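You operate a simulated robot arm through the tools that you are given. There is no shell and no other tool.

You are at the controls of a simulated robot arm. One attempt, no reset.

Task
Put things in order on the top of the teal bench. At the end: the white cup from the top of the teal bench stands where the brown carton (marked "Flakes") stood; the brown carton from the top of the teal bench stands where the yellow sponge stood; the white jar (marked "Gaskets") from the top of the teal bench stands where the white cup stood; the yellow sponge from the top of the teal bench is in the brown wooden tray; whatever was shut is shut again. Leave all else as you found it, and nothing knocked over.

Only the result counts: the job must be done as asked and must still hold three seconds after the hand-in. Knocking over, shifting, dropping, spilling or breaking anything else fails it.

Robot
A 5-joint arm with a two-finger parallel gripper, fixed in place. Base frame: the origin is at the foot of the arm, x ahead of it, y to its left, z up; the work surface is at about z = 0. Readings come in m, rad, newtons and seconds.
With the tool pointing down near the work surface it reaches from about 0.26 to 0.6 m from the base axis. Its first joint turns from -1.152 to 1.152 rad. The tool tilts only in the upright plane through the base axis and itself; it spins freely about its own axis. Payload 1.57 kg.
Tool frame: the origin (TCP) lies between the finger pads and is the grasp point; the fingertips stand 0.03 m ahead of it; z points along the fingers, y is the line along which they close. Largest opening 0.08 m; finger width 0.017, thickness 0.012; the body of the gripper, 0.04 by 0.082 m, starts 0.08 m behind the TCP.
Orientation is that of the tool frame in the base frame, as a unit quaternion [x, y, z, w]. With the fingers straight down and closing along the base's y, the tool's x points along the base's -x, its y along +y and its z along -z.

Tools
- The arm moves only by the tool jog_arm. Its argument "increments" is text: rows parted by semicolons, each of 7 numbers parted by spaces: the finger opening in m, from 0 to 0.08, then the shift along the base's x, y, z in m, then the turn, a rotation vector about the base's x, y, z in rad. In form: gripper tx ty tz rx ry rz; .... A call has 1 to 20 rows; each row shifts and turns the commanded pose from where the row before left it. A row lasts 0.2 s, in which the tool goes at most 0.05 m and 0.15 rad; a call with a longer step from one row to the next is refused whole, and so is a gripper value outside its range. Where a pose cannot be reached the arm comes as near as it can. A force on the tool above 40 N (or 10 N above the force at the start of the call, whichever is more), or a blocked arm, ends the call early, and 0.2 s more pass. Each finger travels about 0.153 m/s and halts on what it meets, pressing with about 24 N; the grip force reading is that of the motor and also rises with nothing between the fingers. The clock runs only during rows and for 0.2 s after the last one: add rows that do not move to give the fingers time. The reply holds the time, the measured pose of the TCP, the force on the tool along the base axes, the opening and the grip force, in the units named above and with some noise, with the torque about the TCP (base axes, N m) and any sound that the robot's microphone picked up.
- Cameras (640 x 400 px; columns grow to the right, rows downward): "scene" is fixed at [0.035, 0.3955, 0.5173]; the picture's right is [-0.77, -0.64, 0.00], its down [-0.41, 0.49, -0.77] and it looks along [0.50, -0.59, -0.63] (base axes); focal length 286 px, centre (320, 200). "wrist" rides on the gripper at [0.072, -0.007, -0.122] in the tool frame; the picture's right is [0.09, 1.00, 0.00], its down [-0.84, 0.08, -0.54] and it looks along [-0.54, 0.05, 0.84] (tool axes); focal length 238 px, centre (320, 200).
- camera(camera): a new picture of that camera. No time passes.
- pixel_to_xyz(camera, pixels): for up to 12 pixels [column, row] of the newest picture of that camera ("zoom" is the newest enlarged one), the place [x, y, z] in the base frame of the surface seen there, good to about 0.002 m. No time passes.
- zoom(camera, box): a new picture of the part [left, top, right, bottom] of that camera's present view, enlarged. No time passes.
- close_job(): hands the job in; it is judged then, once.

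Unless the task says otherwise, let go and move clear before handing in.

The tools are called after "Request:" as name(argument=value, ...) on one line, values as JSON. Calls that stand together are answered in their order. jog_arm: Moves the arm, as the interface text tells. Its arguments: {"type":"object","properties":{"increments":{"type":"string"}},"required":["increments"]} The other tools are called the same way: camera (camera) takes a picture; pixel_to_xyz (camera, pixels) gives the place of the surface under pixels of a picture; zoom (camera, box) takes an enlarged picture of a part of a camera's view; close_job () hands the job in.

At the start:

```text
t: 0.0
tcp_pos: [0.317, -0.0893, 0.2822]
tcp_rot: [0.0, 1.0, 0.0, 0.0]
force: [-0.3, -1.2, 0.0]
ft_torque: [0.0, 0.0, 0.0]
gripper_width: 0.0799
grasp_force: 0.1
```

scene: 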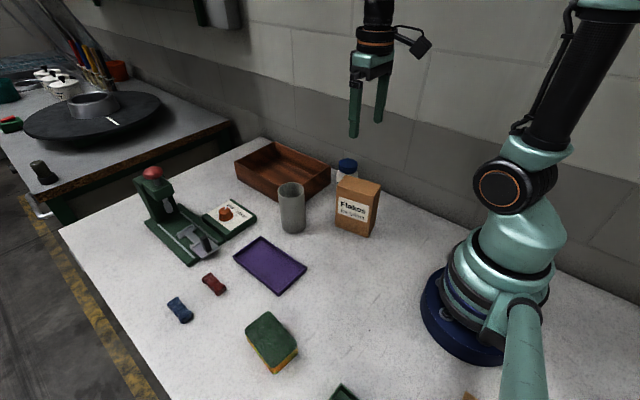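
wrist: 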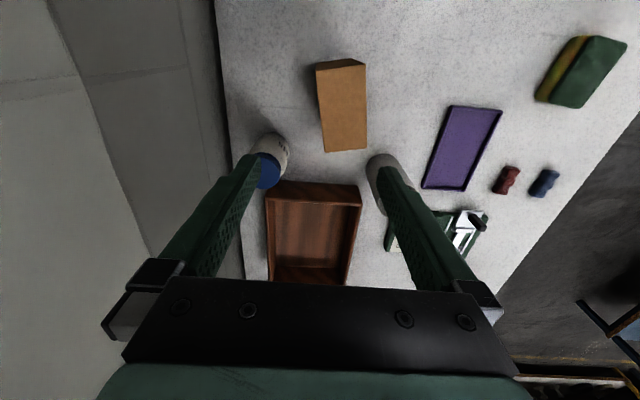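

The scene picture shows the carton near (357,207), the cup at (292,208), the jar with the blue lid at (347,168) behind the carton, the sponge at (271,343) and the tray at (283,170). I'll zoom in for details before measuring.

Request:
zoom(camera="scene", box=[220, 120, 400, 250])

Request:
zoom(camera="wrist", box=[220, 30, 460, 300])

Request:
pixel_to_xyz(camera="scene", pixels=[[340, 178], [381, 187], [363, 181], [336, 224], [370, 236], [380, 205], [347, 163], [291, 187], [293, 230], [293, 210], [304, 208], [281, 208]])

Request:
pixel_to_xyz(camera="scene", pixels=[[247, 322], [266, 314], [295, 346], [275, 363], [273, 372], [297, 354], [236, 160], [268, 142], [330, 166], [302, 190], [285, 170], [270, 165]])

Request:
pixel_to_xyz(camera="wrist", pixels=[[317, 67], [363, 62], [366, 150], [327, 152], [270, 145], [287, 152], [265, 165], [372, 165], [395, 165], [270, 190], [360, 190], [310, 230]])

```text
3.08 times, centred on (310, 185) of scene
```

zoom: 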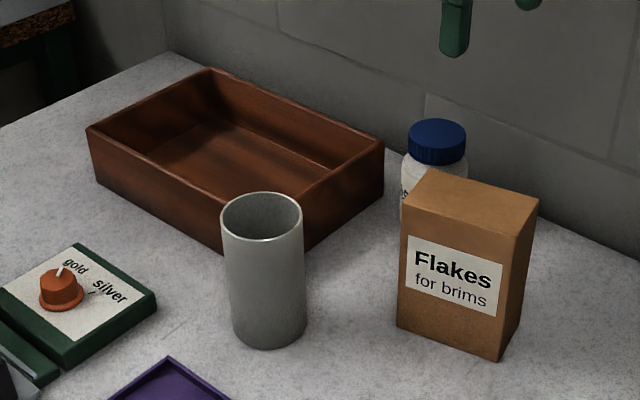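

```text
1.48 times, centred on (340, 165) of wrist
```

zoom: 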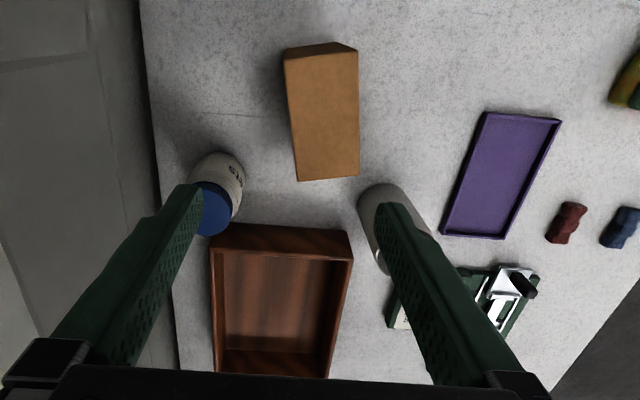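

```text
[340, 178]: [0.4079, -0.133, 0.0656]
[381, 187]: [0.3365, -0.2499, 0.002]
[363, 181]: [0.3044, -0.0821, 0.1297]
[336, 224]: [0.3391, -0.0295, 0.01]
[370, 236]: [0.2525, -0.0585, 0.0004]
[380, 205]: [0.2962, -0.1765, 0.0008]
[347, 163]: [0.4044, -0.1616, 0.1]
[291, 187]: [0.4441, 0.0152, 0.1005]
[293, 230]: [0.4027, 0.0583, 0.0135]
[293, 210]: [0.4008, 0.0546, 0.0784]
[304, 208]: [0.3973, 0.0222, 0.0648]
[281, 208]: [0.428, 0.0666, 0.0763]
```

```text
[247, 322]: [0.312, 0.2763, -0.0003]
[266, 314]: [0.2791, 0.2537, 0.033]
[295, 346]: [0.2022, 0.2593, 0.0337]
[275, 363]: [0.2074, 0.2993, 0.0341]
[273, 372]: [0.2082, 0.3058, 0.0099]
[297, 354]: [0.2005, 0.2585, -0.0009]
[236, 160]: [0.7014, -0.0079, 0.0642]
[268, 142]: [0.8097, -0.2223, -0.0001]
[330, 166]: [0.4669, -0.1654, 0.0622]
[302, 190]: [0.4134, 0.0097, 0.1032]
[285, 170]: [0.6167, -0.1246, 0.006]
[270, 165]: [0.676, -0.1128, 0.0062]
```

```text
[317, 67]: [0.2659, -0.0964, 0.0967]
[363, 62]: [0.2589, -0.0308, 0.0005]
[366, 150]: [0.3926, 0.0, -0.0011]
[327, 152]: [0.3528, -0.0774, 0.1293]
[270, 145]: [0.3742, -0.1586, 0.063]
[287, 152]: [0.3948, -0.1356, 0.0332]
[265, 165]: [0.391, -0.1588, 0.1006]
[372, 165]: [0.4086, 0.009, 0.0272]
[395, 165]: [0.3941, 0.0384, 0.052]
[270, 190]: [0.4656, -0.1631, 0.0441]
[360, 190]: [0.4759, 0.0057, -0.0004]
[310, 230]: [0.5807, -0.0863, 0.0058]
```

The pictures place the carton around (0.31,-0.06), the cup around (0.41,0.04), the jar around (0.39,-0.16), the sponge around (0.25,0.28) and the tray around x 0.46–0.70. I'll zoom in closer to get accurate edges, starting with the cup, carton and jar.

Request:
zoom(camera="scene", box=[270, 150, 400, 245])

Request:
pixel_to_xyz(camera="zoom", pixels=[[336, 132], [520, 168], [500, 210], [325, 165], [322, 150], [490, 200], [330, 330], [460, 370], [515, 310], [395, 60], [360, 80], [430, 85]])

Request:
zoom(camera="scene", box=[220, 290, 360, 400])

```text
4.21 times, centred on (335, 198) of scene
```

zoom: 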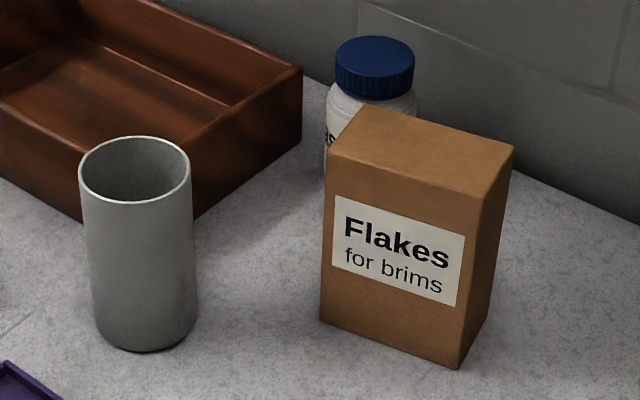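

```text
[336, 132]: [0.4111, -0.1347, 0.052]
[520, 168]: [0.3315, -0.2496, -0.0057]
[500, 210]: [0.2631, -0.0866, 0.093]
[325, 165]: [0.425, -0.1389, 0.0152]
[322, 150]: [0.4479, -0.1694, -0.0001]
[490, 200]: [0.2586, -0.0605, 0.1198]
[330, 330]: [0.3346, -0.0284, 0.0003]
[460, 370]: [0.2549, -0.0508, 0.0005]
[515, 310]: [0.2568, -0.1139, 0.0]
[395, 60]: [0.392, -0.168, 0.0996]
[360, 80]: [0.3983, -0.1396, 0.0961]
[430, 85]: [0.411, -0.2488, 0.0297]
```

```text
3.64 times, centred on (290, 345) of scene
```

zoom: 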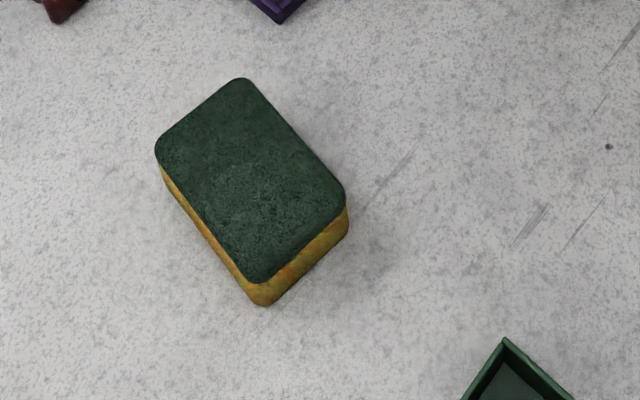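

The sponge's top face shows clearly in the zoom with corners near (160,150), (240,82), (342,195) and (258,278). I'll read those coordinates, plus the object seen at the bottom right.

Request:
pixel_to_xyz(camera="zoom", pixels=[[162, 150], [240, 84], [340, 192], [256, 274], [250, 180], [202, 113], [292, 132], [302, 236], [210, 212], [507, 345], [262, 304], [347, 230]])

Request:
zoom(camera="scene", box=[120, 130, 330, 330])

```text
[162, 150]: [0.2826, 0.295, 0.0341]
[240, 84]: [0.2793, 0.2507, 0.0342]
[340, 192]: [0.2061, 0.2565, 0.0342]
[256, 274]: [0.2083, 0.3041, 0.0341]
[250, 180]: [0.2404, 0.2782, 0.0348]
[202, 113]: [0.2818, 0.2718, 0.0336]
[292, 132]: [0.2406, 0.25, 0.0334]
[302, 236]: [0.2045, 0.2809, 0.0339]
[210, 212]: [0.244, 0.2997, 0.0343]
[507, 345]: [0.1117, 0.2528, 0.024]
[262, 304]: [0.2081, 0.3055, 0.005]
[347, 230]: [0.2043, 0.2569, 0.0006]
```

```text
2.00 times, centred on (225, 230) of scene
```

zoom: 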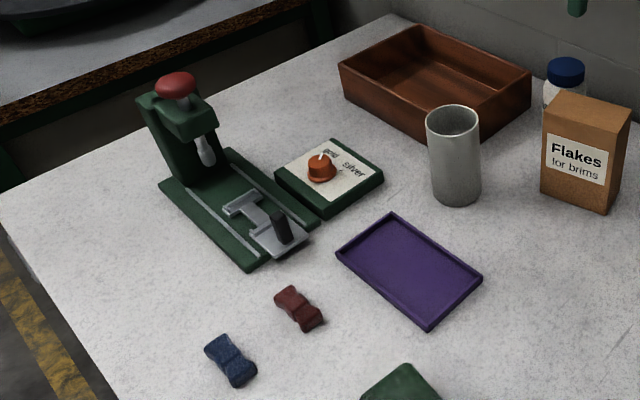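

The sponge's centre works out to about (0.243,0.276), roughly 0.077 x 0.048 with its top at z 0.034 and its long axis turned about -0.1 rad from x. I'll first move above it with the fingers open and check with the wrist camera.

Request:
jog_arm(increments="0.08 -0.0074 0.0365 -0.008 0 0 -0.01;0.08 -0.0074 0.0365 -0.008 0 0 -0.01;0.08 -0.0074 0.0365 -0.008 0 0 -0.01;0.08 -0.0074 0.0365 -0.008 0 0 -0.01;0.08 -0.0074 0.0365 -0.008 0 0 -0.01;0.08 -0.0074 0.0365 -0.008 0 0 -0.01;0.08 -0.0074 0.0365 -0.008 0 0 -0.01;0.08 -0.0074 0.0365 -0.008 0 0 -0.01;0.08 -0.0074 0.0365 -0.008 0 0 -0.01;0.08 -0.0074 0.0365 -0.008 0 0 -0.01;0.08 0 0 0 0 0 0")

Request:
camera(camera="wrist")

Request:
camera(camera="scene")

```text
t: 2.4
tcp_pos: [0.2434, 0.2752, 0.2018]
tcp_rot: [0.05, 0.999, -0.001, -0.001]
force: [0.0, 0.8, 0.5]
ft_torque: [0.0, -0.01, -0.02]
gripper_width: 0.0802
grasp_force: 0.1
```

```text
taken
```

wrist: 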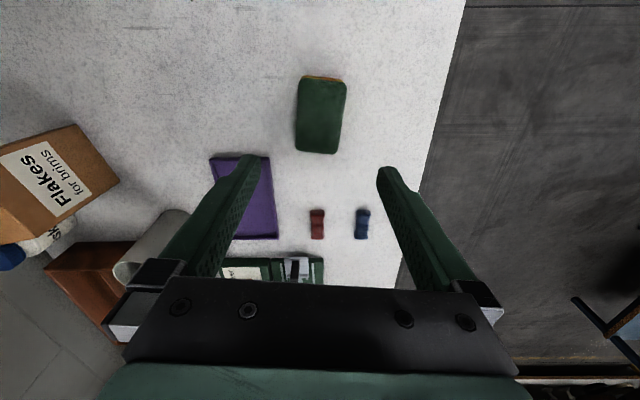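

```text
taken
```

scene: 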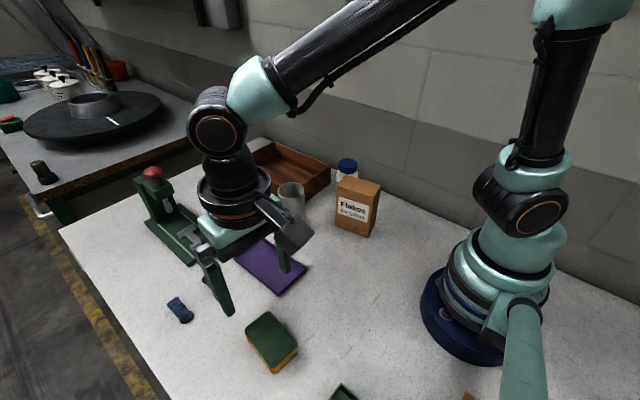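

The wrist view shows the sponge at (321,115), centred between the fingers in column. I'll measure its top edges from here to refine the grasp.

Request:
zoom(camera="wrist", box=[270, 60, 370, 170])

Request:
pixel_to_xyz(camera="wrist", pixels=[[302, 90], [299, 115], [297, 140], [344, 90], [341, 115], [338, 140], [322, 84], [317, 151], [320, 115]])

```text
3.64 times, centred on (320, 115) of wrist
```

zoom: 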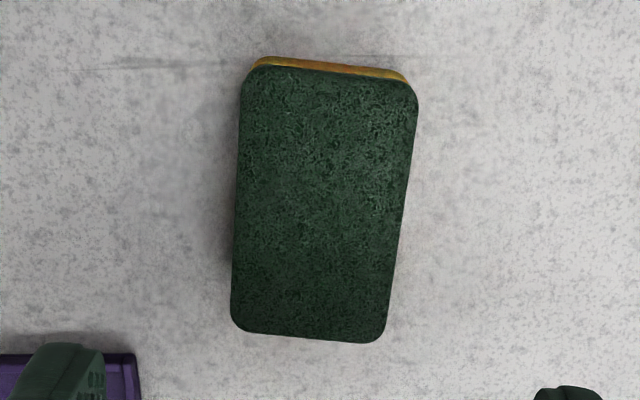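

```text
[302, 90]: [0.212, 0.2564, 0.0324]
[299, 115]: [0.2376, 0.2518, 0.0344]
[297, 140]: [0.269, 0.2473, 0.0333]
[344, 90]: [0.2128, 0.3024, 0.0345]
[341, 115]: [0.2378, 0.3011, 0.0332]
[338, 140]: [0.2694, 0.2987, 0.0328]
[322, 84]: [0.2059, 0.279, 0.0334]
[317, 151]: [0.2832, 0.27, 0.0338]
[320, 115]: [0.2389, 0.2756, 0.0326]
```

The sponge centre comes out at (0.244,0.2757) with yaw about -0.11, and the TCP at (0.2434,0.2752) already matches it. I'll go down to z ≈ 0.037 with the fingers open, then close.

Request:
jog_arm(increments="0.08 0 0 -0.04 0 0 0;0.08 0 0 -0.04 0 0 -0.01;0.08 0.0005 0.0005 -0.04 0 0 0;0.08 0 0 -0.025 0 0 0;0.08 0 0 -0.012 0 0 0;0.08 0 0 -0.008 0 0 0;0.08 0 0 0 0 0 0")

Request:
camera(camera="wrist")

```text
t: 4.0
tcp_pos: [0.2434, 0.2765, 0.0384]
tcp_rot: [0.055, 0.998, 0.0, 0.0]
force: [0.5, -0.7, -0.1]
ft_torque: [-0.02, -0.02, 0.03]
gripper_width: 0.0799
grasp_force: 0.0
```

```text
taken
```

wrist: 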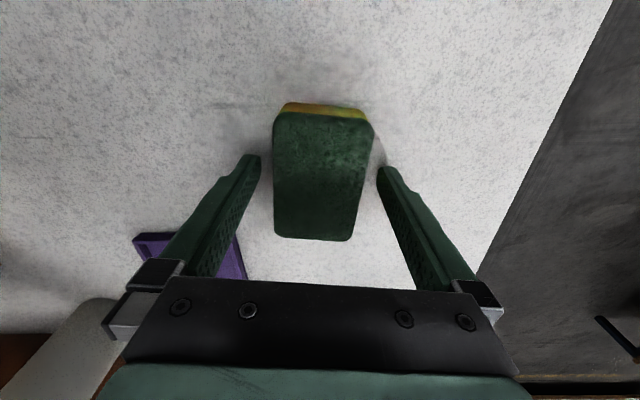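

The sponge (columns 275–370) sits between the open fingertips (255 and 380) at z 0.038. Next I'll close on it, giving the fingers time.

Request:
jog_arm(increments="0.03 0 0 0 0 0 0;0.03 0 0 0 0 0 0;0.03 0 0 0 0 0 0;0.03 0 0 0 0 0 0")

```text
t: 5.0
tcp_pos: [0.2442, 0.2761, 0.0379]
tcp_rot: [0.055, 0.998, 0.0, 0.0]
force: [-0.3, 0.1, 0.0]
ft_torque: [-0.02, 0.02, 0.03]
gripper_width: 0.0528
grasp_force: 23.8
```

The grip closed at 0.053 with 23.8 N, so the sponge is held. Next I'll lift it to about z 0.22.

Request:
jog_arm(increments="0.03 0 0 0.015 0 0 0;0.03 0 0 0.03 0 0 0;0.03 0 0 0.04 0 0 0;0.03 0 0 0.04 0 0 0;0.03 0 0 0.04 0 0 0;0.03 0 0 0.02 0 0 0;0.03 0 0 0 0 0 0")

Request:
camera(camera="wrist")

Request:
camera(camera="scene")

Request:
pixel_to_xyz(camera="scene", pixels=[[235, 160], [267, 143], [330, 166], [300, 182], [240, 175], [300, 195]])

```text
t: 6.6
tcp_pos: [0.2427, 0.274, 0.2232]
tcp_rot: [0.054, 0.999, 0.0, 0.001]
force: [-0.1, -0.2, 0.0]
ft_torque: [0.03, -0.01, 0.01]
gripper_width: 0.0527
grasp_force: 23.7
```

```text
taken
```

wrist: 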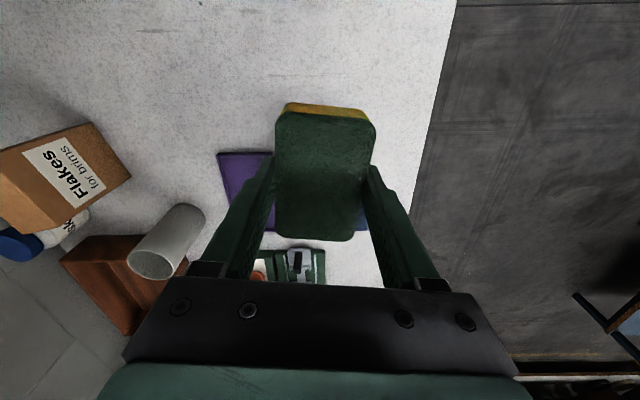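

```text
taken
```

scene: 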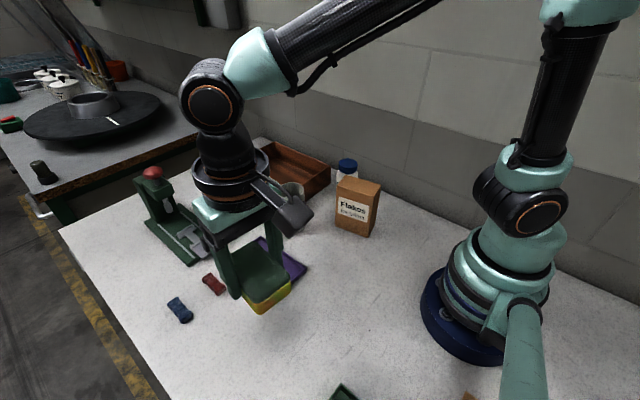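

```text
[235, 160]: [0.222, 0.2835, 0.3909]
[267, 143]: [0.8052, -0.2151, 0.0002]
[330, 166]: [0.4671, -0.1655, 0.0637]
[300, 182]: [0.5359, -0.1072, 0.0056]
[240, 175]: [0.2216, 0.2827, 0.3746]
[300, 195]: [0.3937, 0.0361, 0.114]
```

The sponge is held firmly (opening 0.0527) at z 0.223, and the tray in the scene spans (235–330, 143–195). I'll carry it over the cup at height toward the tray, turning the tool back to zero yaw.

Request:
jog_arm(increments="0.03 0.01 -0.0126 0.01 0 0 0.008;0.03 0.0205 -0.0253 0.002 0 0 0.008;0.03 0.0205 -0.0253 0.002 0 0 0.008;0.03 0.0205 -0.0253 0.002 0 0 0.008;0.03 0.0205 -0.0253 0.002 0 0 0.008;0.03 0.0205 -0.0253 0.002 0 0 0.008;0.03 0.0205 -0.0253 0.002 0 0 0.008;0.03 0.0205 -0.0253 0.002 0 0 0.008;0.03 0.0205 -0.0253 0.002 0 0 0.008;0.03 0.0205 -0.0253 0.002 0 0 0.008;0.03 0.0205 -0.0253 0 0 0 0.008;0.03 0.0205 -0.0253 0 0 0 0.008;0.03 0.0205 -0.0253 0 0 0 0.008;0.03 0.0205 -0.0253 0 0 0 0.008;0.03 0.01 -0.0126 0 0 0 0;0.03 0 0 0 0 0 0")

Request:
camera(camera="wrist")

Request:
camera(camera="scene")

```text
t: 10.0
tcp_pos: [0.5304, -0.0784, 0.2494]
tcp_rot: [-0.002, 1.0, 0.0, 0.0]
force: [-0.7, 0.6, -1.3]
ft_torque: [0.03, -0.01, 0.01]
gripper_width: 0.0533
grasp_force: 23.6
```

```text
taken
```

wrist: 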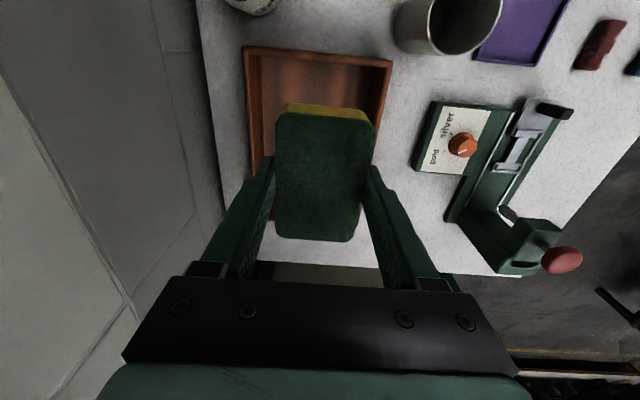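

```text
taken
```

scene: 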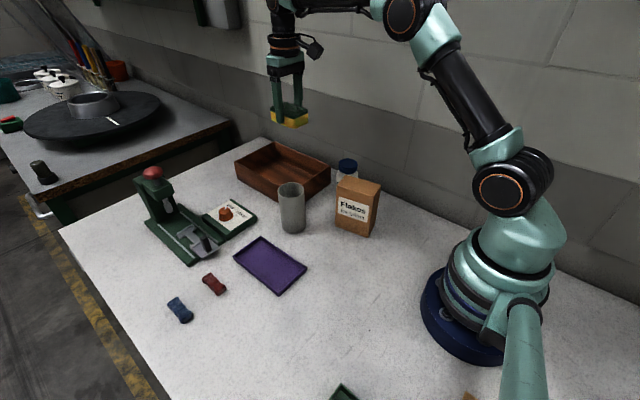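

The sponge is now above the tray's near part. In the wrist view the tray rim runs from (245,47) to (390,62). I'll measure the tray's rim and floor to choose the landing place.

Request:
pixel_to_xyz(camera="wrist", pixels=[[245, 49], [252, 52], [391, 61], [384, 66], [320, 55], [320, 62], [250, 120], [258, 120], [379, 120], [373, 105], [280, 75], [300, 80]])

Request:
zoom(camera="scene", box=[220, 130, 345, 210])

Request:
pixel_to_xyz(camera="zoom", pixels=[[77, 155], [240, 65], [565, 180], [300, 240], [420, 240], [200, 210], [140, 240], [430, 280], [300, 130], [230, 180], [350, 180], [480, 215]])

```text
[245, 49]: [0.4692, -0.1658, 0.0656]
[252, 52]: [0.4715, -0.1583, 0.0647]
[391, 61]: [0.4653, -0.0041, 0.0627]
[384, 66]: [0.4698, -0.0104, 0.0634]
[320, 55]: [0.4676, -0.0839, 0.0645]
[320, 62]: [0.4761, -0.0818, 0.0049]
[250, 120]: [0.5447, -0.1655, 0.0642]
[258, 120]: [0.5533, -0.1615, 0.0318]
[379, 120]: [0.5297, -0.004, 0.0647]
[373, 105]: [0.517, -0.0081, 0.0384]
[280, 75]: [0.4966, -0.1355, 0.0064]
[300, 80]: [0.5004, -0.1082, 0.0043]
```

```text
5.00 times, centred on (282, 170) of scene
```

zoom: 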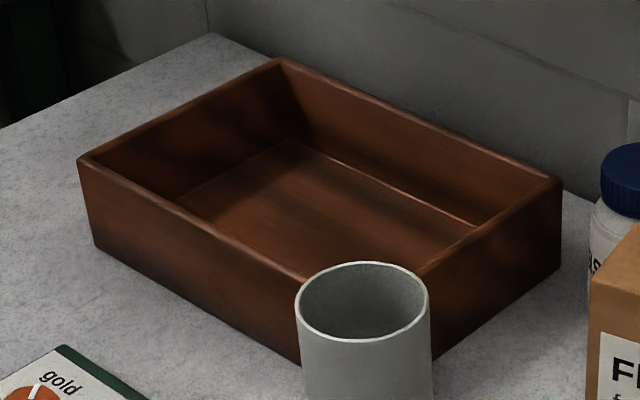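

```text
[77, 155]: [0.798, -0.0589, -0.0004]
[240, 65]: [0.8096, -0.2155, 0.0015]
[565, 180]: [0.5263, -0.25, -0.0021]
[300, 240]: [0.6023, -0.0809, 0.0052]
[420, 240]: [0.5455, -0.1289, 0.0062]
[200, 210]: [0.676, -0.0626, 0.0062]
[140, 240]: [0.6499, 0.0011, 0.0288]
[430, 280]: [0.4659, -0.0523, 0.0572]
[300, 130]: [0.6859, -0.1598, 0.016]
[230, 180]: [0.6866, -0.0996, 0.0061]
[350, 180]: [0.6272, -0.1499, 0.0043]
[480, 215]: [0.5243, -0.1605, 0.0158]
```

The tray's inside spans y -0.158 to -0.008 and starts at x 0.473, with its floor at z ≈ 0.0055. I'll lower the sponge to about (0.545,-0.083), stopping just above the floor.

Request:
jog_arm(increments="0.03 0.0073 -0.0023 -0.03 0 0 0;0.03 0.0073 -0.0023 -0.04 0 0 0;0.03 0 0 -0.04 0 0 0;0.03 0 0 -0.04 0 0 0;0.03 0 0 -0.025 0 0 0;0.03 0 0 -0.015 0 0 0;0.03 0 0 -0.01 0 0 0;0.03 0 0 0 0 0 0")

Request:
camera(camera="wrist")

Request:
camera(camera="scene")

```text
t: 11.8
tcp_pos: [0.5462, -0.0827, 0.0515]
tcp_rot: [-0.002, 1.0, 0.0, 0.0]
force: [0.8, 0.5, -0.4]
ft_torque: [0.03, -0.03, -0.03]
gripper_width: 0.053
grasp_force: 24.1
```

```text
taken
```

wrist: 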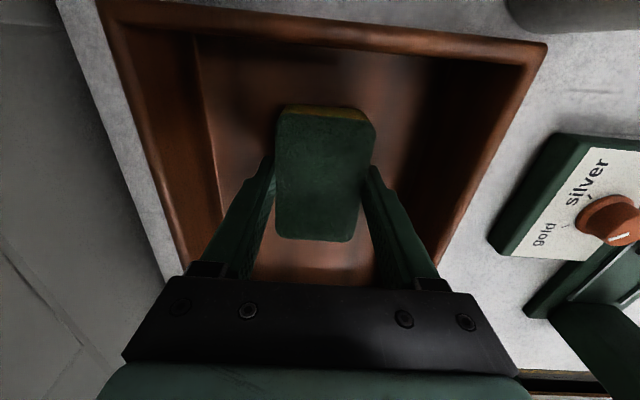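

```text
taken
```

scene: 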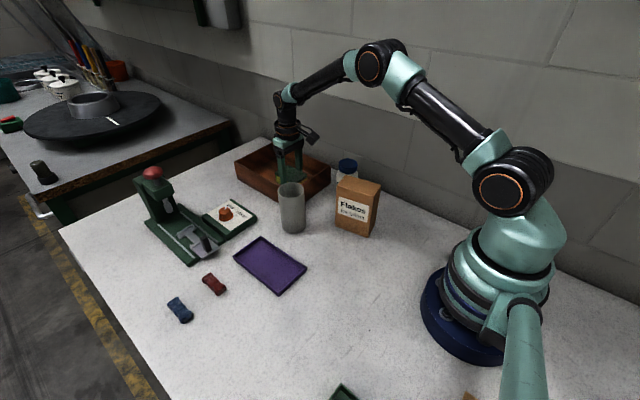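

The sponge hangs well inside the tray at z 0.0515, about 7 mm above the floor. I'll lower another 7 mm in small steps and read the force.

Request:
jog_arm(increments="0.03 0 0 -0.004 0 0 0;0.03 0 0 -0.003 0 0 0;0.03 0 0 0 0 0 0")

```text
t: 12.6
tcp_pos: [0.5451, -0.0829, 0.0439]
tcp_rot: [-0.002, 1.0, -0.001, 0.0]
force: [0.4, 0.1, 2.9]
ft_torque: [0.01, 0.06, -0.05]
gripper_width: 0.053
grasp_force: 23.5
```

The 2.9 N upward force shows the sponge touches the tray floor. I'll open the fingers fully and then rise straight up.

Request:
jog_arm(increments="0.08 0 0 0 0 0 0;0.08 0 0 0 0 0 0;0.08 0 0 0 0 0 0;0.08 0 0 0.02 0 0 0;0.08 0 0 0.04 0 0 0;0.08 0 0 0.04 0 0 0;0.08 0 0 0.04 0 0 0;0.08 0 0 0.04 0 0 0;0.08 0 0 0.03 0 0 0;0.08 0 0 0 0 0 0")

Request:
camera(camera="wrist")

Request:
camera(camera="scene")

```text
t: 14.8
tcp_pos: [0.5444, -0.083, 0.2538]
tcp_rot: [-0.002, 1.0, -0.001, 0.0]
force: [-0.6, -0.4, 0.0]
ft_torque: [-0.02, 0.0, 0.03]
gripper_width: 0.0798
grasp_force: 0.0
```

```text
taken
```

wrist: 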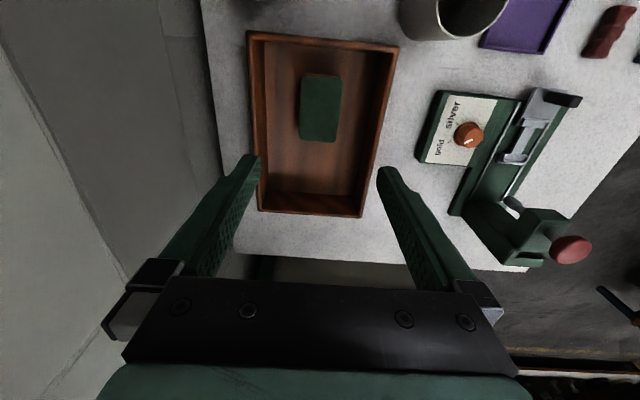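

```text
taken
```

scene: 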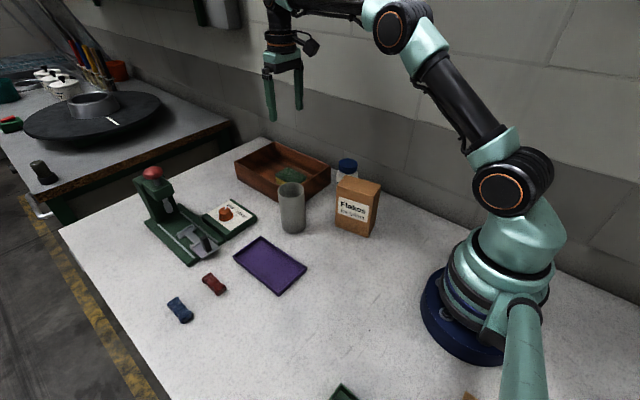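

The sponge lies flat in the tray at (320,108) of the wrist view. Next I'll move back over the carton to measure it from above.

Request:
jog_arm(increments="0.08 -0.0293 0.0016 0.005 0 0 0;0.08 -0.0293 0.0016 0.005 0 0 0;0.08 -0.0293 0.0016 0.005 0 0 0;0.08 -0.0293 0.0016 0.005 0 0 0;0.08 -0.0293 0.0016 0.006 0 0 0;0.08 -0.0293 0.0016 0 0 0 0;0.08 -0.0293 0.0016 0 0 0 0;0.08 -0.0293 0.0018 0 0 0 0;0.08 0 0 0 0 0 0")

Request:
camera(camera="wrist")

Request:
zoom(camera="wrist", box=[250, 30, 450, 190])

```text
t: 16.8
tcp_pos: [0.3105, -0.0696, 0.2781]
tcp_rot: [-0.001, 1.0, 0.0, 0.0]
force: [0.1, -0.1, 0.0]
ft_torque: [-0.01, -0.01, 0.0]
gripper_width: 0.0801
grasp_force: 0.1
```

```text
taken
```

wrist: 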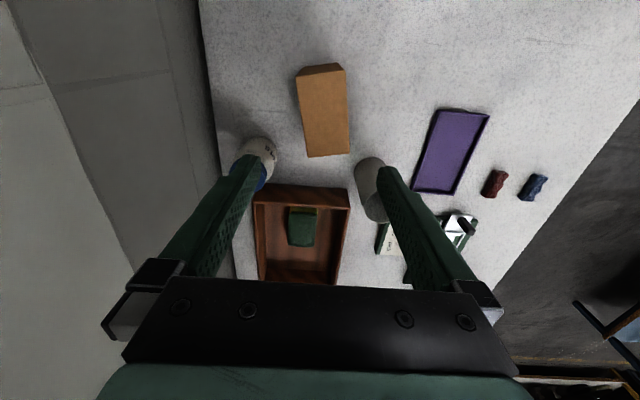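

```text
2.50 times, centred on (350, 110) of wrist
```

zoom: 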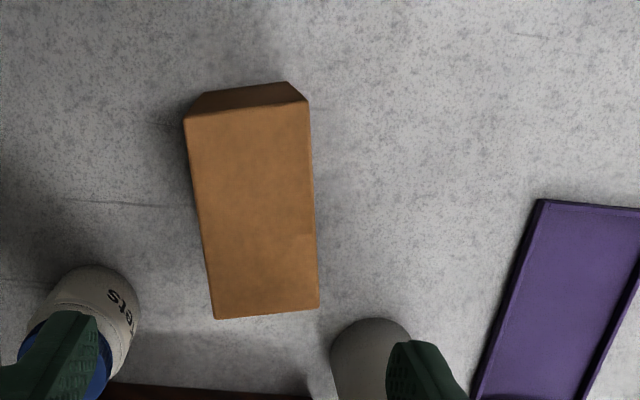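

The zoom shows the carton's top face with corners near (186,118), (308,101), (319,307) and (215,318). I'll read points just inside them.

Request:
pixel_to_xyz(camera="zoom", pixels=[[190, 121], [304, 105], [315, 303], [218, 314], [195, 170], [309, 170], [206, 250], [314, 250], [250, 111], [266, 310], [260, 210]])

Request:
zoom(camera="scene", box=[320, 165, 400, 245])

```text
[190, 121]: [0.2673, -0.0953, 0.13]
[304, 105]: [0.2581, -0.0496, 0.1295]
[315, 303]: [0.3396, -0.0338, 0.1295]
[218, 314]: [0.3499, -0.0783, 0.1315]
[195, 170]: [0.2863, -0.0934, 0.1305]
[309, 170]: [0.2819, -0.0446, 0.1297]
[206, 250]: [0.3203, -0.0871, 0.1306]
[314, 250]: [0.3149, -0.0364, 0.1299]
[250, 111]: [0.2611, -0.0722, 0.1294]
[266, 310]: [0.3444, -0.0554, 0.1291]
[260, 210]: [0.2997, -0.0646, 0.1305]
```

```text
5.00 times, centred on (360, 205) of scene
```

zoom: 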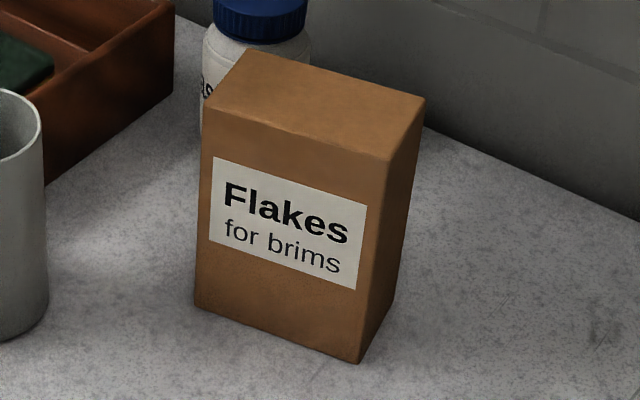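

The carton's centre is at (0.3037,-0.0643), with yaw ≈ +0.20 rad, width ≈ 0.05 and height 0.130. I'll turn the tool 0.2 rad, centre over it and look again before descending.

Request:
jog_arm(increments="0.08 -0.0034 0.0026 0 0 0 0.1;0.08 -0.0034 0.0027 0 0 0 0.1;0.08 0 0 -0.03 0 0 0;0.08 0 0 -0.03 0 0 0;0.08 0 0 0 0 0 0")

Request:
camera(camera="wrist")

```text
t: 18.0
tcp_pos: [0.305, -0.0644, 0.2189]
tcp_rot: [-0.101, 0.995, 0.0, 0.0]
force: [-0.9, -0.3, -0.5]
ft_torque: [0.03, 0.0, 0.0]
gripper_width: 0.0803
grasp_force: 0.1
```

```text
taken
```

wrist: 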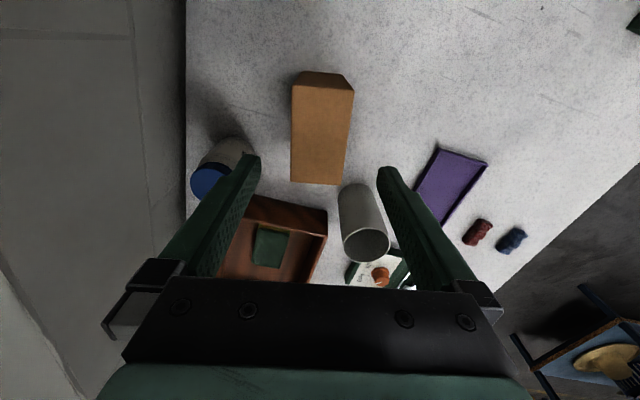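

The carton is centred (columns 291–354) between the fingers with its edges parallel to them. I'll descend to z ≈ 0.085 and check.

Request:
jog_arm(increments="0.08 -0.0006 0 -0.03 0 0 0;0.08 -0.0006 0 -0.03 0 0 0;0.08 0 0 -0.03 0 0 0;0.08 0 0 -0.025 0 0 0;0.08 0 0 -0.015 0 0 0;0.08 0 0 0 0 0 0")

Request:
camera(camera="wrist")

```text
t: 19.4
tcp_pos: [0.303, -0.0649, 0.0895]
tcp_rot: [-0.101, 0.995, 0.0, 0.001]
force: [0.7, 0.5, -0.2]
ft_torque: [-0.01, 0.03, 0.02]
gripper_width: 0.0797
grasp_force: 0.0
```

```text
taken
```

wrist: 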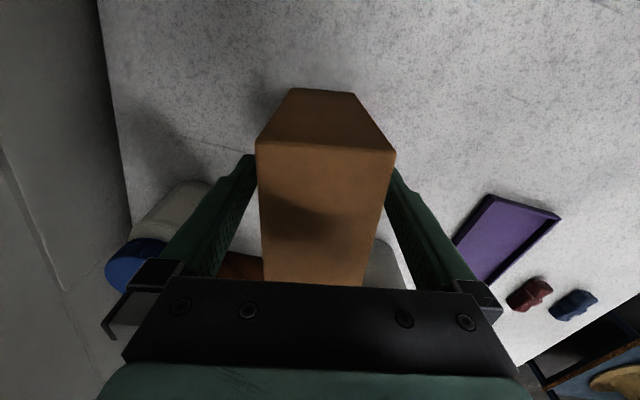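

The carton sits squarely between the fingers. Next I'll close on it and read the grip.

Request:
jog_arm(increments="0.03 0 0 0 0 0 0;0.03 0 0 0 0 0 0;0.03 0 0 0 0 0 0;0.03 0 0 0 0 0 0")

```text
t: 20.4
tcp_pos: [0.3034, -0.0638, 0.0894]
tcp_rot: [-0.101, 0.995, 0.0, 0.0]
force: [0.8, -0.2, -0.8]
ft_torque: [0.07, -0.11, -0.05]
gripper_width: 0.0518
grasp_force: 23.9
```

The carton is gripped (0.0518, 23.9 N). I'll lift it gently to z ≈ 0.16 and check it hangs straight.

Request:
jog_arm(increments="0.03 0 0 0.005 0 0 0;0.03 0 0 0.015 0 0 0;0.03 0 0 0.025 0 0 0;0.03 0 0 0.025 0 0 0;0.03 0 0 0 0 0 0")

Request:
camera(camera="scene")

```text
t: 21.6
tcp_pos: [0.3024, -0.064, 0.1597]
tcp_rot: [-0.102, 0.995, 0.0, -0.001]
force: [-0.3, 0.2, -2.3]
ft_torque: [0.01, 0.0, -0.02]
gripper_width: 0.0517
grasp_force: 24.2
```

```text
taken
```

scene: 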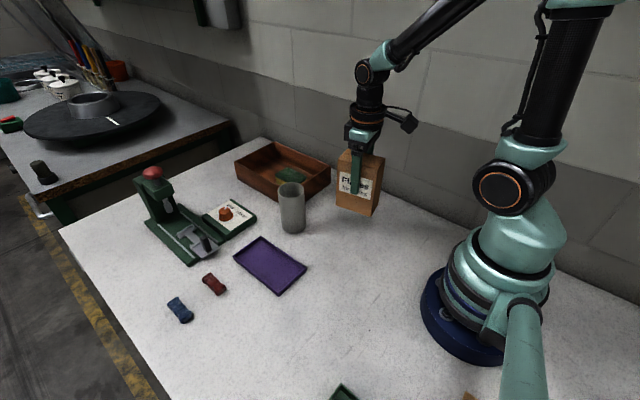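

The carton hangs upright (scene 360,185). I'll carry it to above the sponge's old spot (0.244,0.2757), turning it to yaw -0.11 to match the sponge's footprint.

Request:
jog_arm(increments="0.03 0 0 0.025 0 0 0;0.03 -0.0024 0.0141 0.02 0 0 -0.012;0.03 -0.0049 0.0283 0 0 0 -0.026;0.03 -0.0049 0.0283 0 0 0 -0.026;0.03 -0.0049 0.0283 0 0 0 -0.026;0.03 -0.0049 0.0283 0 0 0 -0.026;0.03 -0.0049 0.0283 0 0 0 -0.026;0.03 -0.0049 0.0283 0 0 0 -0.026;0.03 -0.0049 0.0283 0 0 0 -0.026;0.03 -0.0049 0.0283 0 0 0 -0.026;0.03 -0.0049 0.0283 0 0 0 -0.026;0.03 -0.0049 0.0283 0 0 0 -0.026;0.03 -0.0049 0.0283 0 0 0 -0.026;0.03 -0.0024 0.0141 0 0 0 -0.016;0.03 0 0 0 0 0 0")

Request:
camera(camera="wrist")

Request:
camera(camera="scene")

```text
t: 24.8
tcp_pos: [0.2451, 0.2753, 0.2039]
tcp_rot: [0.056, 0.998, 0.001, 0.0]
force: [-1.1, -0.3, -3.7]
ft_torque: [-0.01, 0.04, 0.01]
gripper_width: 0.0519
grasp_force: 24.0
```

```text
taken
```

wrist: 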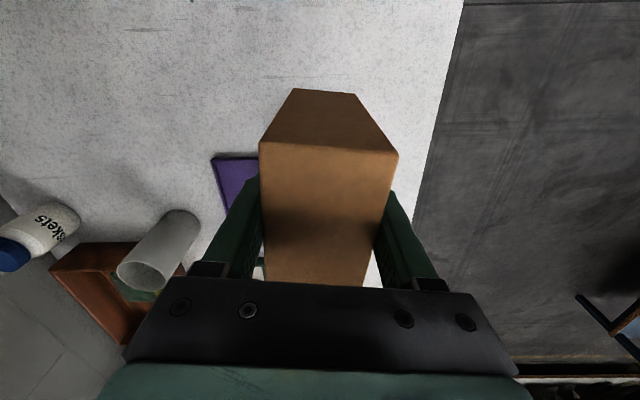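

```text
taken
```

scene: 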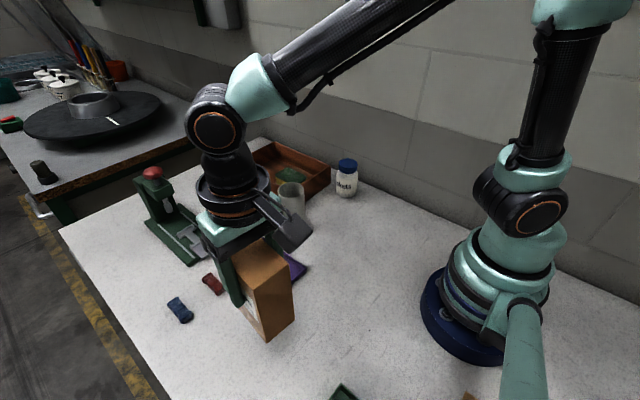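

The carton is above the spot at (0.245,0.2753), upright. I'll lower most of the way, leaving a few millimetres.

Request:
jog_arm(increments="0.03 -0.0005 0.0004 -0.03 0 0 0;0.03 0 0 -0.03 0 0 0;0.03 0 0 -0.025 0 0 0;0.03 0 0 -0.015 0 0 0;0.03 0 0 -0.008 0 0 0;0.03 0 0 0 0 0 0")

```text
t: 26.2
tcp_pos: [0.244, 0.2749, 0.0963]
tcp_rot: [0.056, 0.998, -0.001, 0.0]
force: [0.4, -0.3, -2.9]
ft_torque: [-0.01, 0.04, -0.01]
gripper_width: 0.0519
grasp_force: 24.1
```

The reading gives z 0.0963, about 7 mm above the grasp height of 0.0894, with the weight still carried. I'll lower in small steps until it touches.

Request:
jog_arm(increments="0.03 0 0.0005 -0.003 0 0 0;0.03 0 0 -0.003 0 0 0;0.03 0 0 -0.0015 0 0 0;0.03 0 0 0 0 0 0")

```text
t: 27.2
tcp_pos: [0.2424, 0.2762, 0.0892]
tcp_rot: [0.056, 0.998, 0.0, 0.0]
force: [-3.1, -1.0, 7.1]
ft_torque: [-0.17, -0.1, -0.03]
gripper_width: 0.052
grasp_force: 23.9
```

The 7.1 N upward force shows the carton stands on the bench. I'll ease off by under a millimetre, open, and rise straight up.

Request:
jog_arm(increments="0.03 0.0005 0 0.0008 0 0 0;0.03 0 0 0 0 0 0;0.08 0 0 0 0 0 0;0.08 0 0 0 0 0 0;0.08 0 0 0 0 0 0;0.08 0 0 0.015 0 0 0;0.08 0 0 0.03 0 0 0;0.08 0 0 0.04 0 0 0;0.08 0 0 0.04 0 0 0;0.08 0 0 0.03 0 0 0;0.08 0 0 0 0 0 0")

Request:
camera(camera="wrist")

Request:
camera(camera="scene")

```text
t: 29.6
tcp_pos: [0.2448, 0.2748, 0.2451]
tcp_rot: [0.055, 0.998, 0.0, 0.0]
force: [0.1, 0.1, -0.5]
ft_torque: [-0.01, -0.02, -0.02]
gripper_width: 0.0801
grasp_force: 0.1
```

```text
taken
```

wrist: 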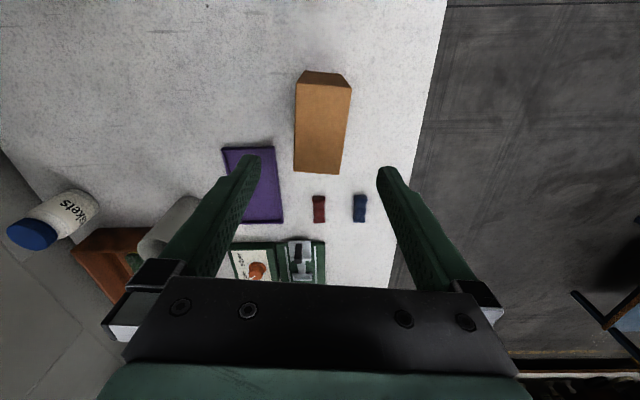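

```text
taken
```

scene: 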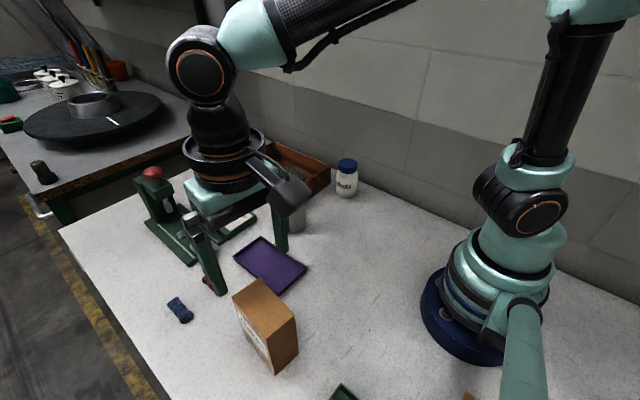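

The carton stands upright at (265,325) in the scene view. I'll measure its top face to confirm its place.

Request:
zoom(camera="wrist", box=[270, 55, 380, 190])

Request:
pixel_to_xyz(camera="wrist", pixels=[[297, 86], [349, 90], [341, 171], [295, 168], [322, 125]])

```text
2.96 times, centred on (325, 122) of wrist
```

zoom: 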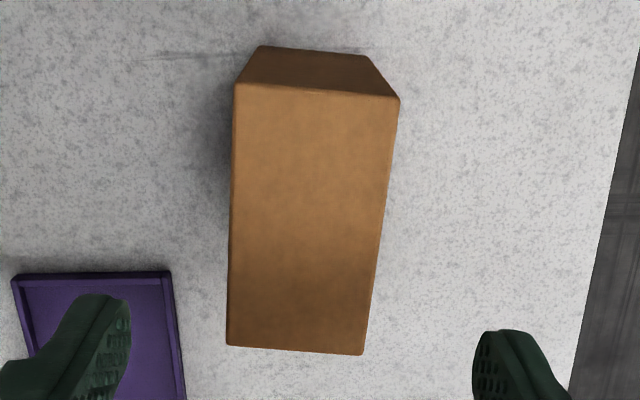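

```text
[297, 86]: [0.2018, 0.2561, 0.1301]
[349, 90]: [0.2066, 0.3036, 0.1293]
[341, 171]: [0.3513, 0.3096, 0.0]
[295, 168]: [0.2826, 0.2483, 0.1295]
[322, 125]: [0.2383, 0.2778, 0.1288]
```

The carton's centre measures about (0.243,0.277), matching the sponge's old spot. Next I'll move over the cup to measure it.

Request:
jog_arm(increments="0.08 0.0195 -0.0264 0.006 0 0 0.012;0.08 0.0195 -0.0264 0.006 0 0 0.012;0.08 0.0195 -0.0264 0.006 0 0 0.012;0.08 0.0195 -0.0264 0.006 0 0 0.012;0.08 0.0195 -0.0264 0.006 0 0 0.012;0.08 0.0195 -0.0264 0 0 0 0.012;0.08 0.0195 -0.0264 0 0 0 0.012;0.08 0.0195 -0.0264 0 0 0 0.012;0.08 0.0195 -0.0264 0 0 0 0.012;0.08 0 0 0 0 0 0")

Request:
camera(camera="wrist")

Request:
camera(camera="scene")

```text
t: 31.8
tcp_pos: [0.4197, 0.0379, 0.2736]
tcp_rot: [0.0, 1.0, 0.0, 0.001]
force: [-0.1, 0.1, -0.4]
ft_torque: [-0.01, 0.01, -0.01]
gripper_width: 0.0799
grasp_force: 0.1
```

```text
taken
```

wrist: 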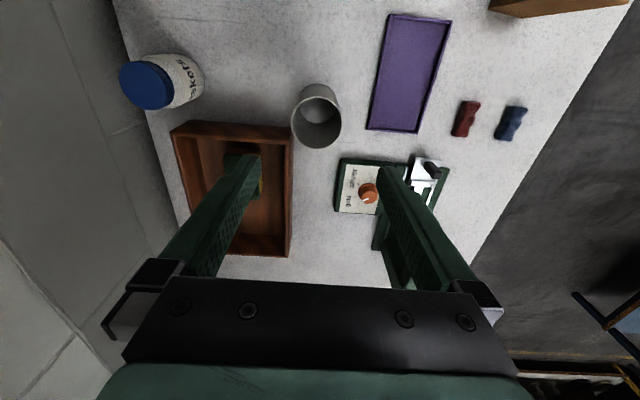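

```text
taken
```

scene: 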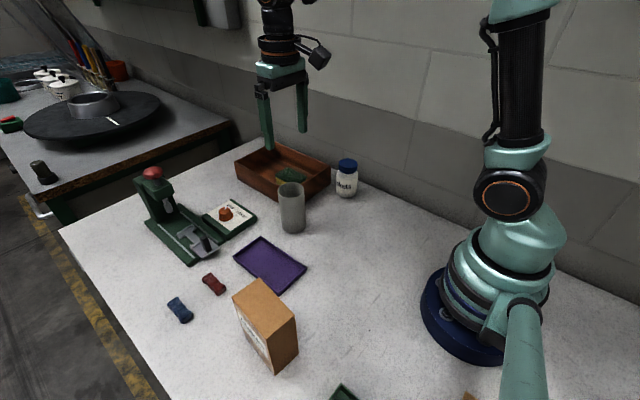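

Request:
zoom(camera="wrist", box=[270, 70, 370, 170])

Request:
zoom(camera="scene", box=[260, 150, 370, 250])

```text
4.00 times, centred on (320, 120) of wrist
```

zoom: 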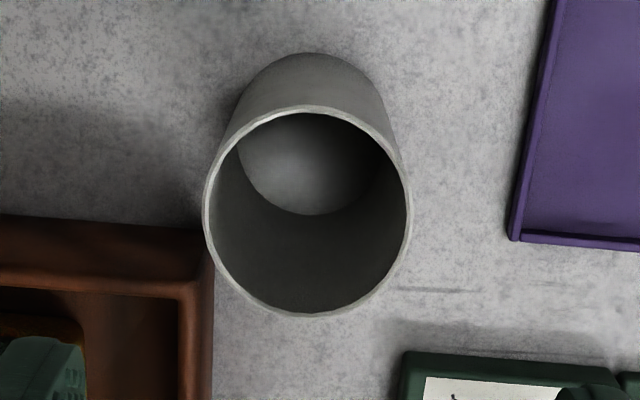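

```text
4.00 times, centred on (315, 200) of scene
```

zoom: 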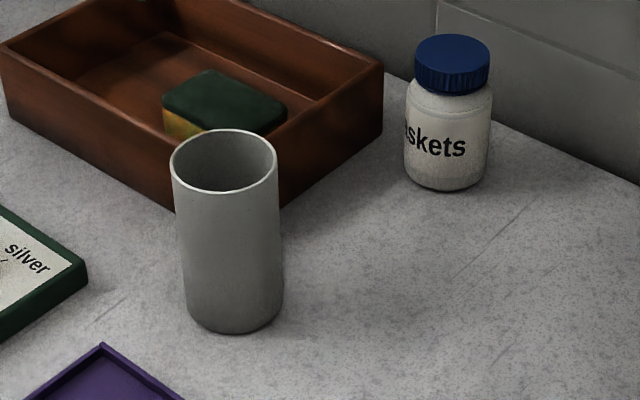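

The cup is empty, and the rim ellipse in the wrist zoom spans columns 205–411 and rows 106–316. I'll re-zoom the wrist view and read rim points.

Request:
zoom(camera="wrist", box=[280, 80, 355, 155])

Request:
pixel_to_xyz(camera="wrist", pixels=[[292, 124], [342, 124], [317, 97], [317, 148], [299, 105], [335, 105], [299, 142], [335, 142], [315, 83], [305, 86], [330, 88]])

Request:
pixel_to_xyz(camera="scene", pixels=[[280, 215], [292, 215], [303, 215], [281, 225], [292, 225], [303, 225], [279, 200], [291, 200], [303, 200]])

```text
5.33 times, centred on (318, 118) of wrist
```

zoom: 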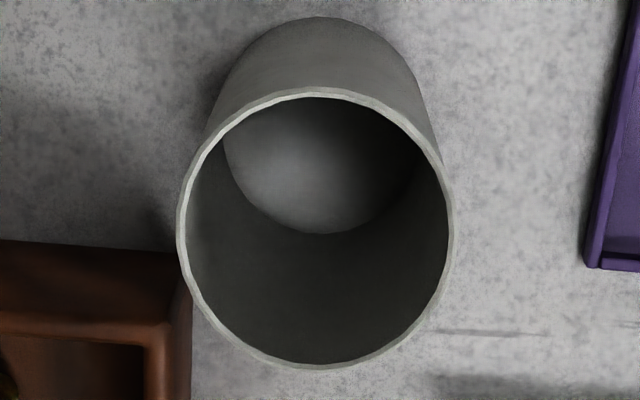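

```text
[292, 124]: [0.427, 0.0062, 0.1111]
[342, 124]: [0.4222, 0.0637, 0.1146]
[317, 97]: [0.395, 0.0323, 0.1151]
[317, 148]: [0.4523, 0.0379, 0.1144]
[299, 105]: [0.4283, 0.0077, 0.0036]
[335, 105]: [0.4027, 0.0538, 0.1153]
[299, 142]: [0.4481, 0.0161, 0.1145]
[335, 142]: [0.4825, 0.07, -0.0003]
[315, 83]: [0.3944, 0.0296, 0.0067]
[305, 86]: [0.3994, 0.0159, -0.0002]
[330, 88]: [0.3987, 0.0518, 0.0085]
```

```text
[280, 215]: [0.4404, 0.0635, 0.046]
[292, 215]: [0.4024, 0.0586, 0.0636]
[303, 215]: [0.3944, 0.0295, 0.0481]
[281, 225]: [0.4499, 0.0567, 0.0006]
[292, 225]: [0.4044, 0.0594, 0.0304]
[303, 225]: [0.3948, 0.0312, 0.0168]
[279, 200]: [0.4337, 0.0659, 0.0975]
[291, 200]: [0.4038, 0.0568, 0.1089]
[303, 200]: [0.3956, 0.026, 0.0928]
```

The rim fit gives the cup centre at (0.4235,0.0358) with diameter about 0.059 and height 0.115. I'll align above it and descend to just above the rim first.

Request:
jog_arm(increments="0.08 0.0038 -0.0021 -0.03 0 0 0;0.08 0 0 -0.04 0 0 0;0.08 0 0 -0.035 0 0 0;0.08 0 0 -0.01 0 0 0;0.08 0 0 0 0 0 0;0.08 0 0 0 0 0 0")

Request:
camera(camera="wrist")

Request:
camera(camera="scene")

```text
t: 33.2
tcp_pos: [0.4237, 0.035, 0.159]
tcp_rot: [0.001, 1.0, 0.001, 0.0]
force: [-0.5, -0.4, -0.4]
ft_torque: [0.02, -0.02, -0.01]
gripper_width: 0.0799
grasp_force: 0.1
```

```text
taken
```

wrist: 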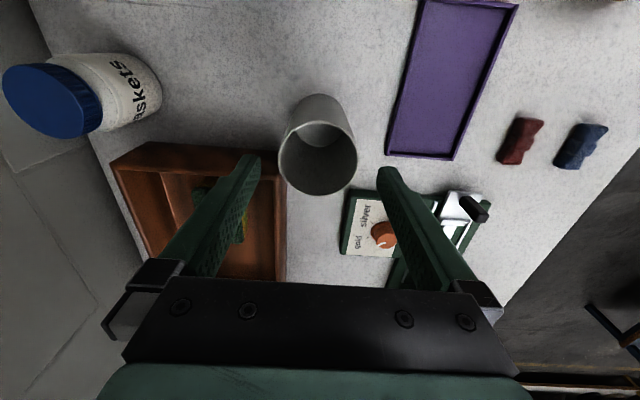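

```text
taken
```

scene: 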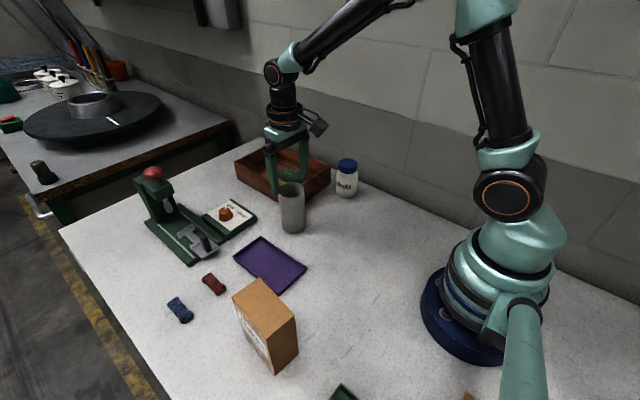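

The cup's rim centre (318,163) lies midway between the fingertips (257 and 383). I'll descend around it to z ≈ 0.07.

Request:
jog_arm(increments="0.08 0 0.0005 -0.02 0 0 0;0.08 0 0 -0.025 0 0 0;0.08 0 0 -0.025 0 0 0;0.08 0 0 -0.018 0 0 0;0.08 0 0 0 0 0 0")

Request:
camera(camera="wrist")

```text
t: 34.4
tcp_pos: [0.4242, 0.0356, 0.071]
tcp_rot: [0.003, 1.0, 0.0, 0.0]
force: [0.4, 0.0, 0.0]
ft_torque: [0.03, 0.0, 0.01]
gripper_width: 0.08
grasp_force: 0.0
```

```text
taken
```

wrist: 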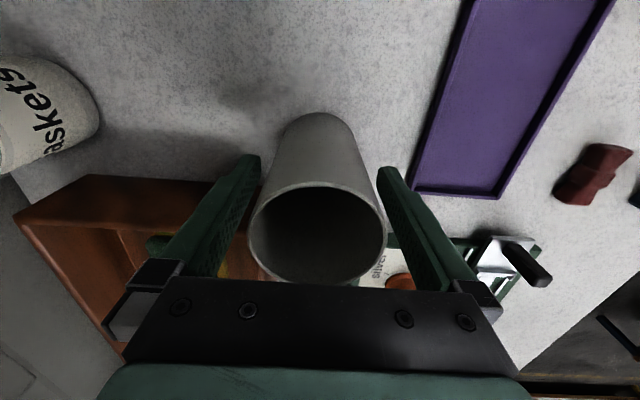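

The fingers straddle the cup evenly with no force on the tool. Next I'll close gently, commanding 0.054.

Request:
jog_arm(increments="0.065 0 0 0 0 0 0;0.054 0 0 0 0 0 0;0.054 0 0 0 0 0 0;0.054 0 0 0 0 0 0")

```text
t: 35.4
tcp_pos: [0.4232, 0.0359, 0.0712]
tcp_rot: [0.002, 1.0, 0.0, 0.0]
force: [0.2, 0.8, 0.1]
ft_torque: [-0.02, -0.01, -0.02]
gripper_width: 0.0613
grasp_force: 24.4
```

The cup is gripped (0.061, 24.4 N). I'll lift it to about z 0.17 and check it.

Request:
jog_arm(increments="0.054 0 0 0.005 0 0 0;0.054 0 0 0.015 0 0 0;0.054 0 0 0.025 0 0 0;0.054 0 0 0.03 0 0 0;0.054 0 0 0.025 0 0 0;0.054 0 0 0 0 0 0")

Request:
camera(camera="scene")

```text
t: 36.8
tcp_pos: [0.4235, 0.0357, 0.1714]
tcp_rot: [0.001, 1.0, -0.001, 0.0]
force: [0.1, 0.9, -0.7]
ft_torque: [0.02, -0.01, -0.02]
gripper_width: 0.0608
grasp_force: 23.9
```

```text
taken
```

scene: 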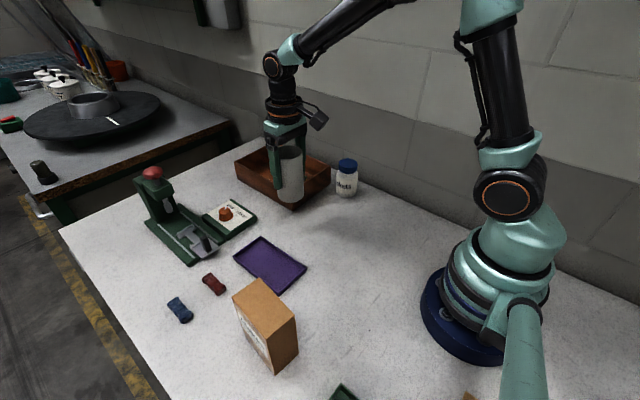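

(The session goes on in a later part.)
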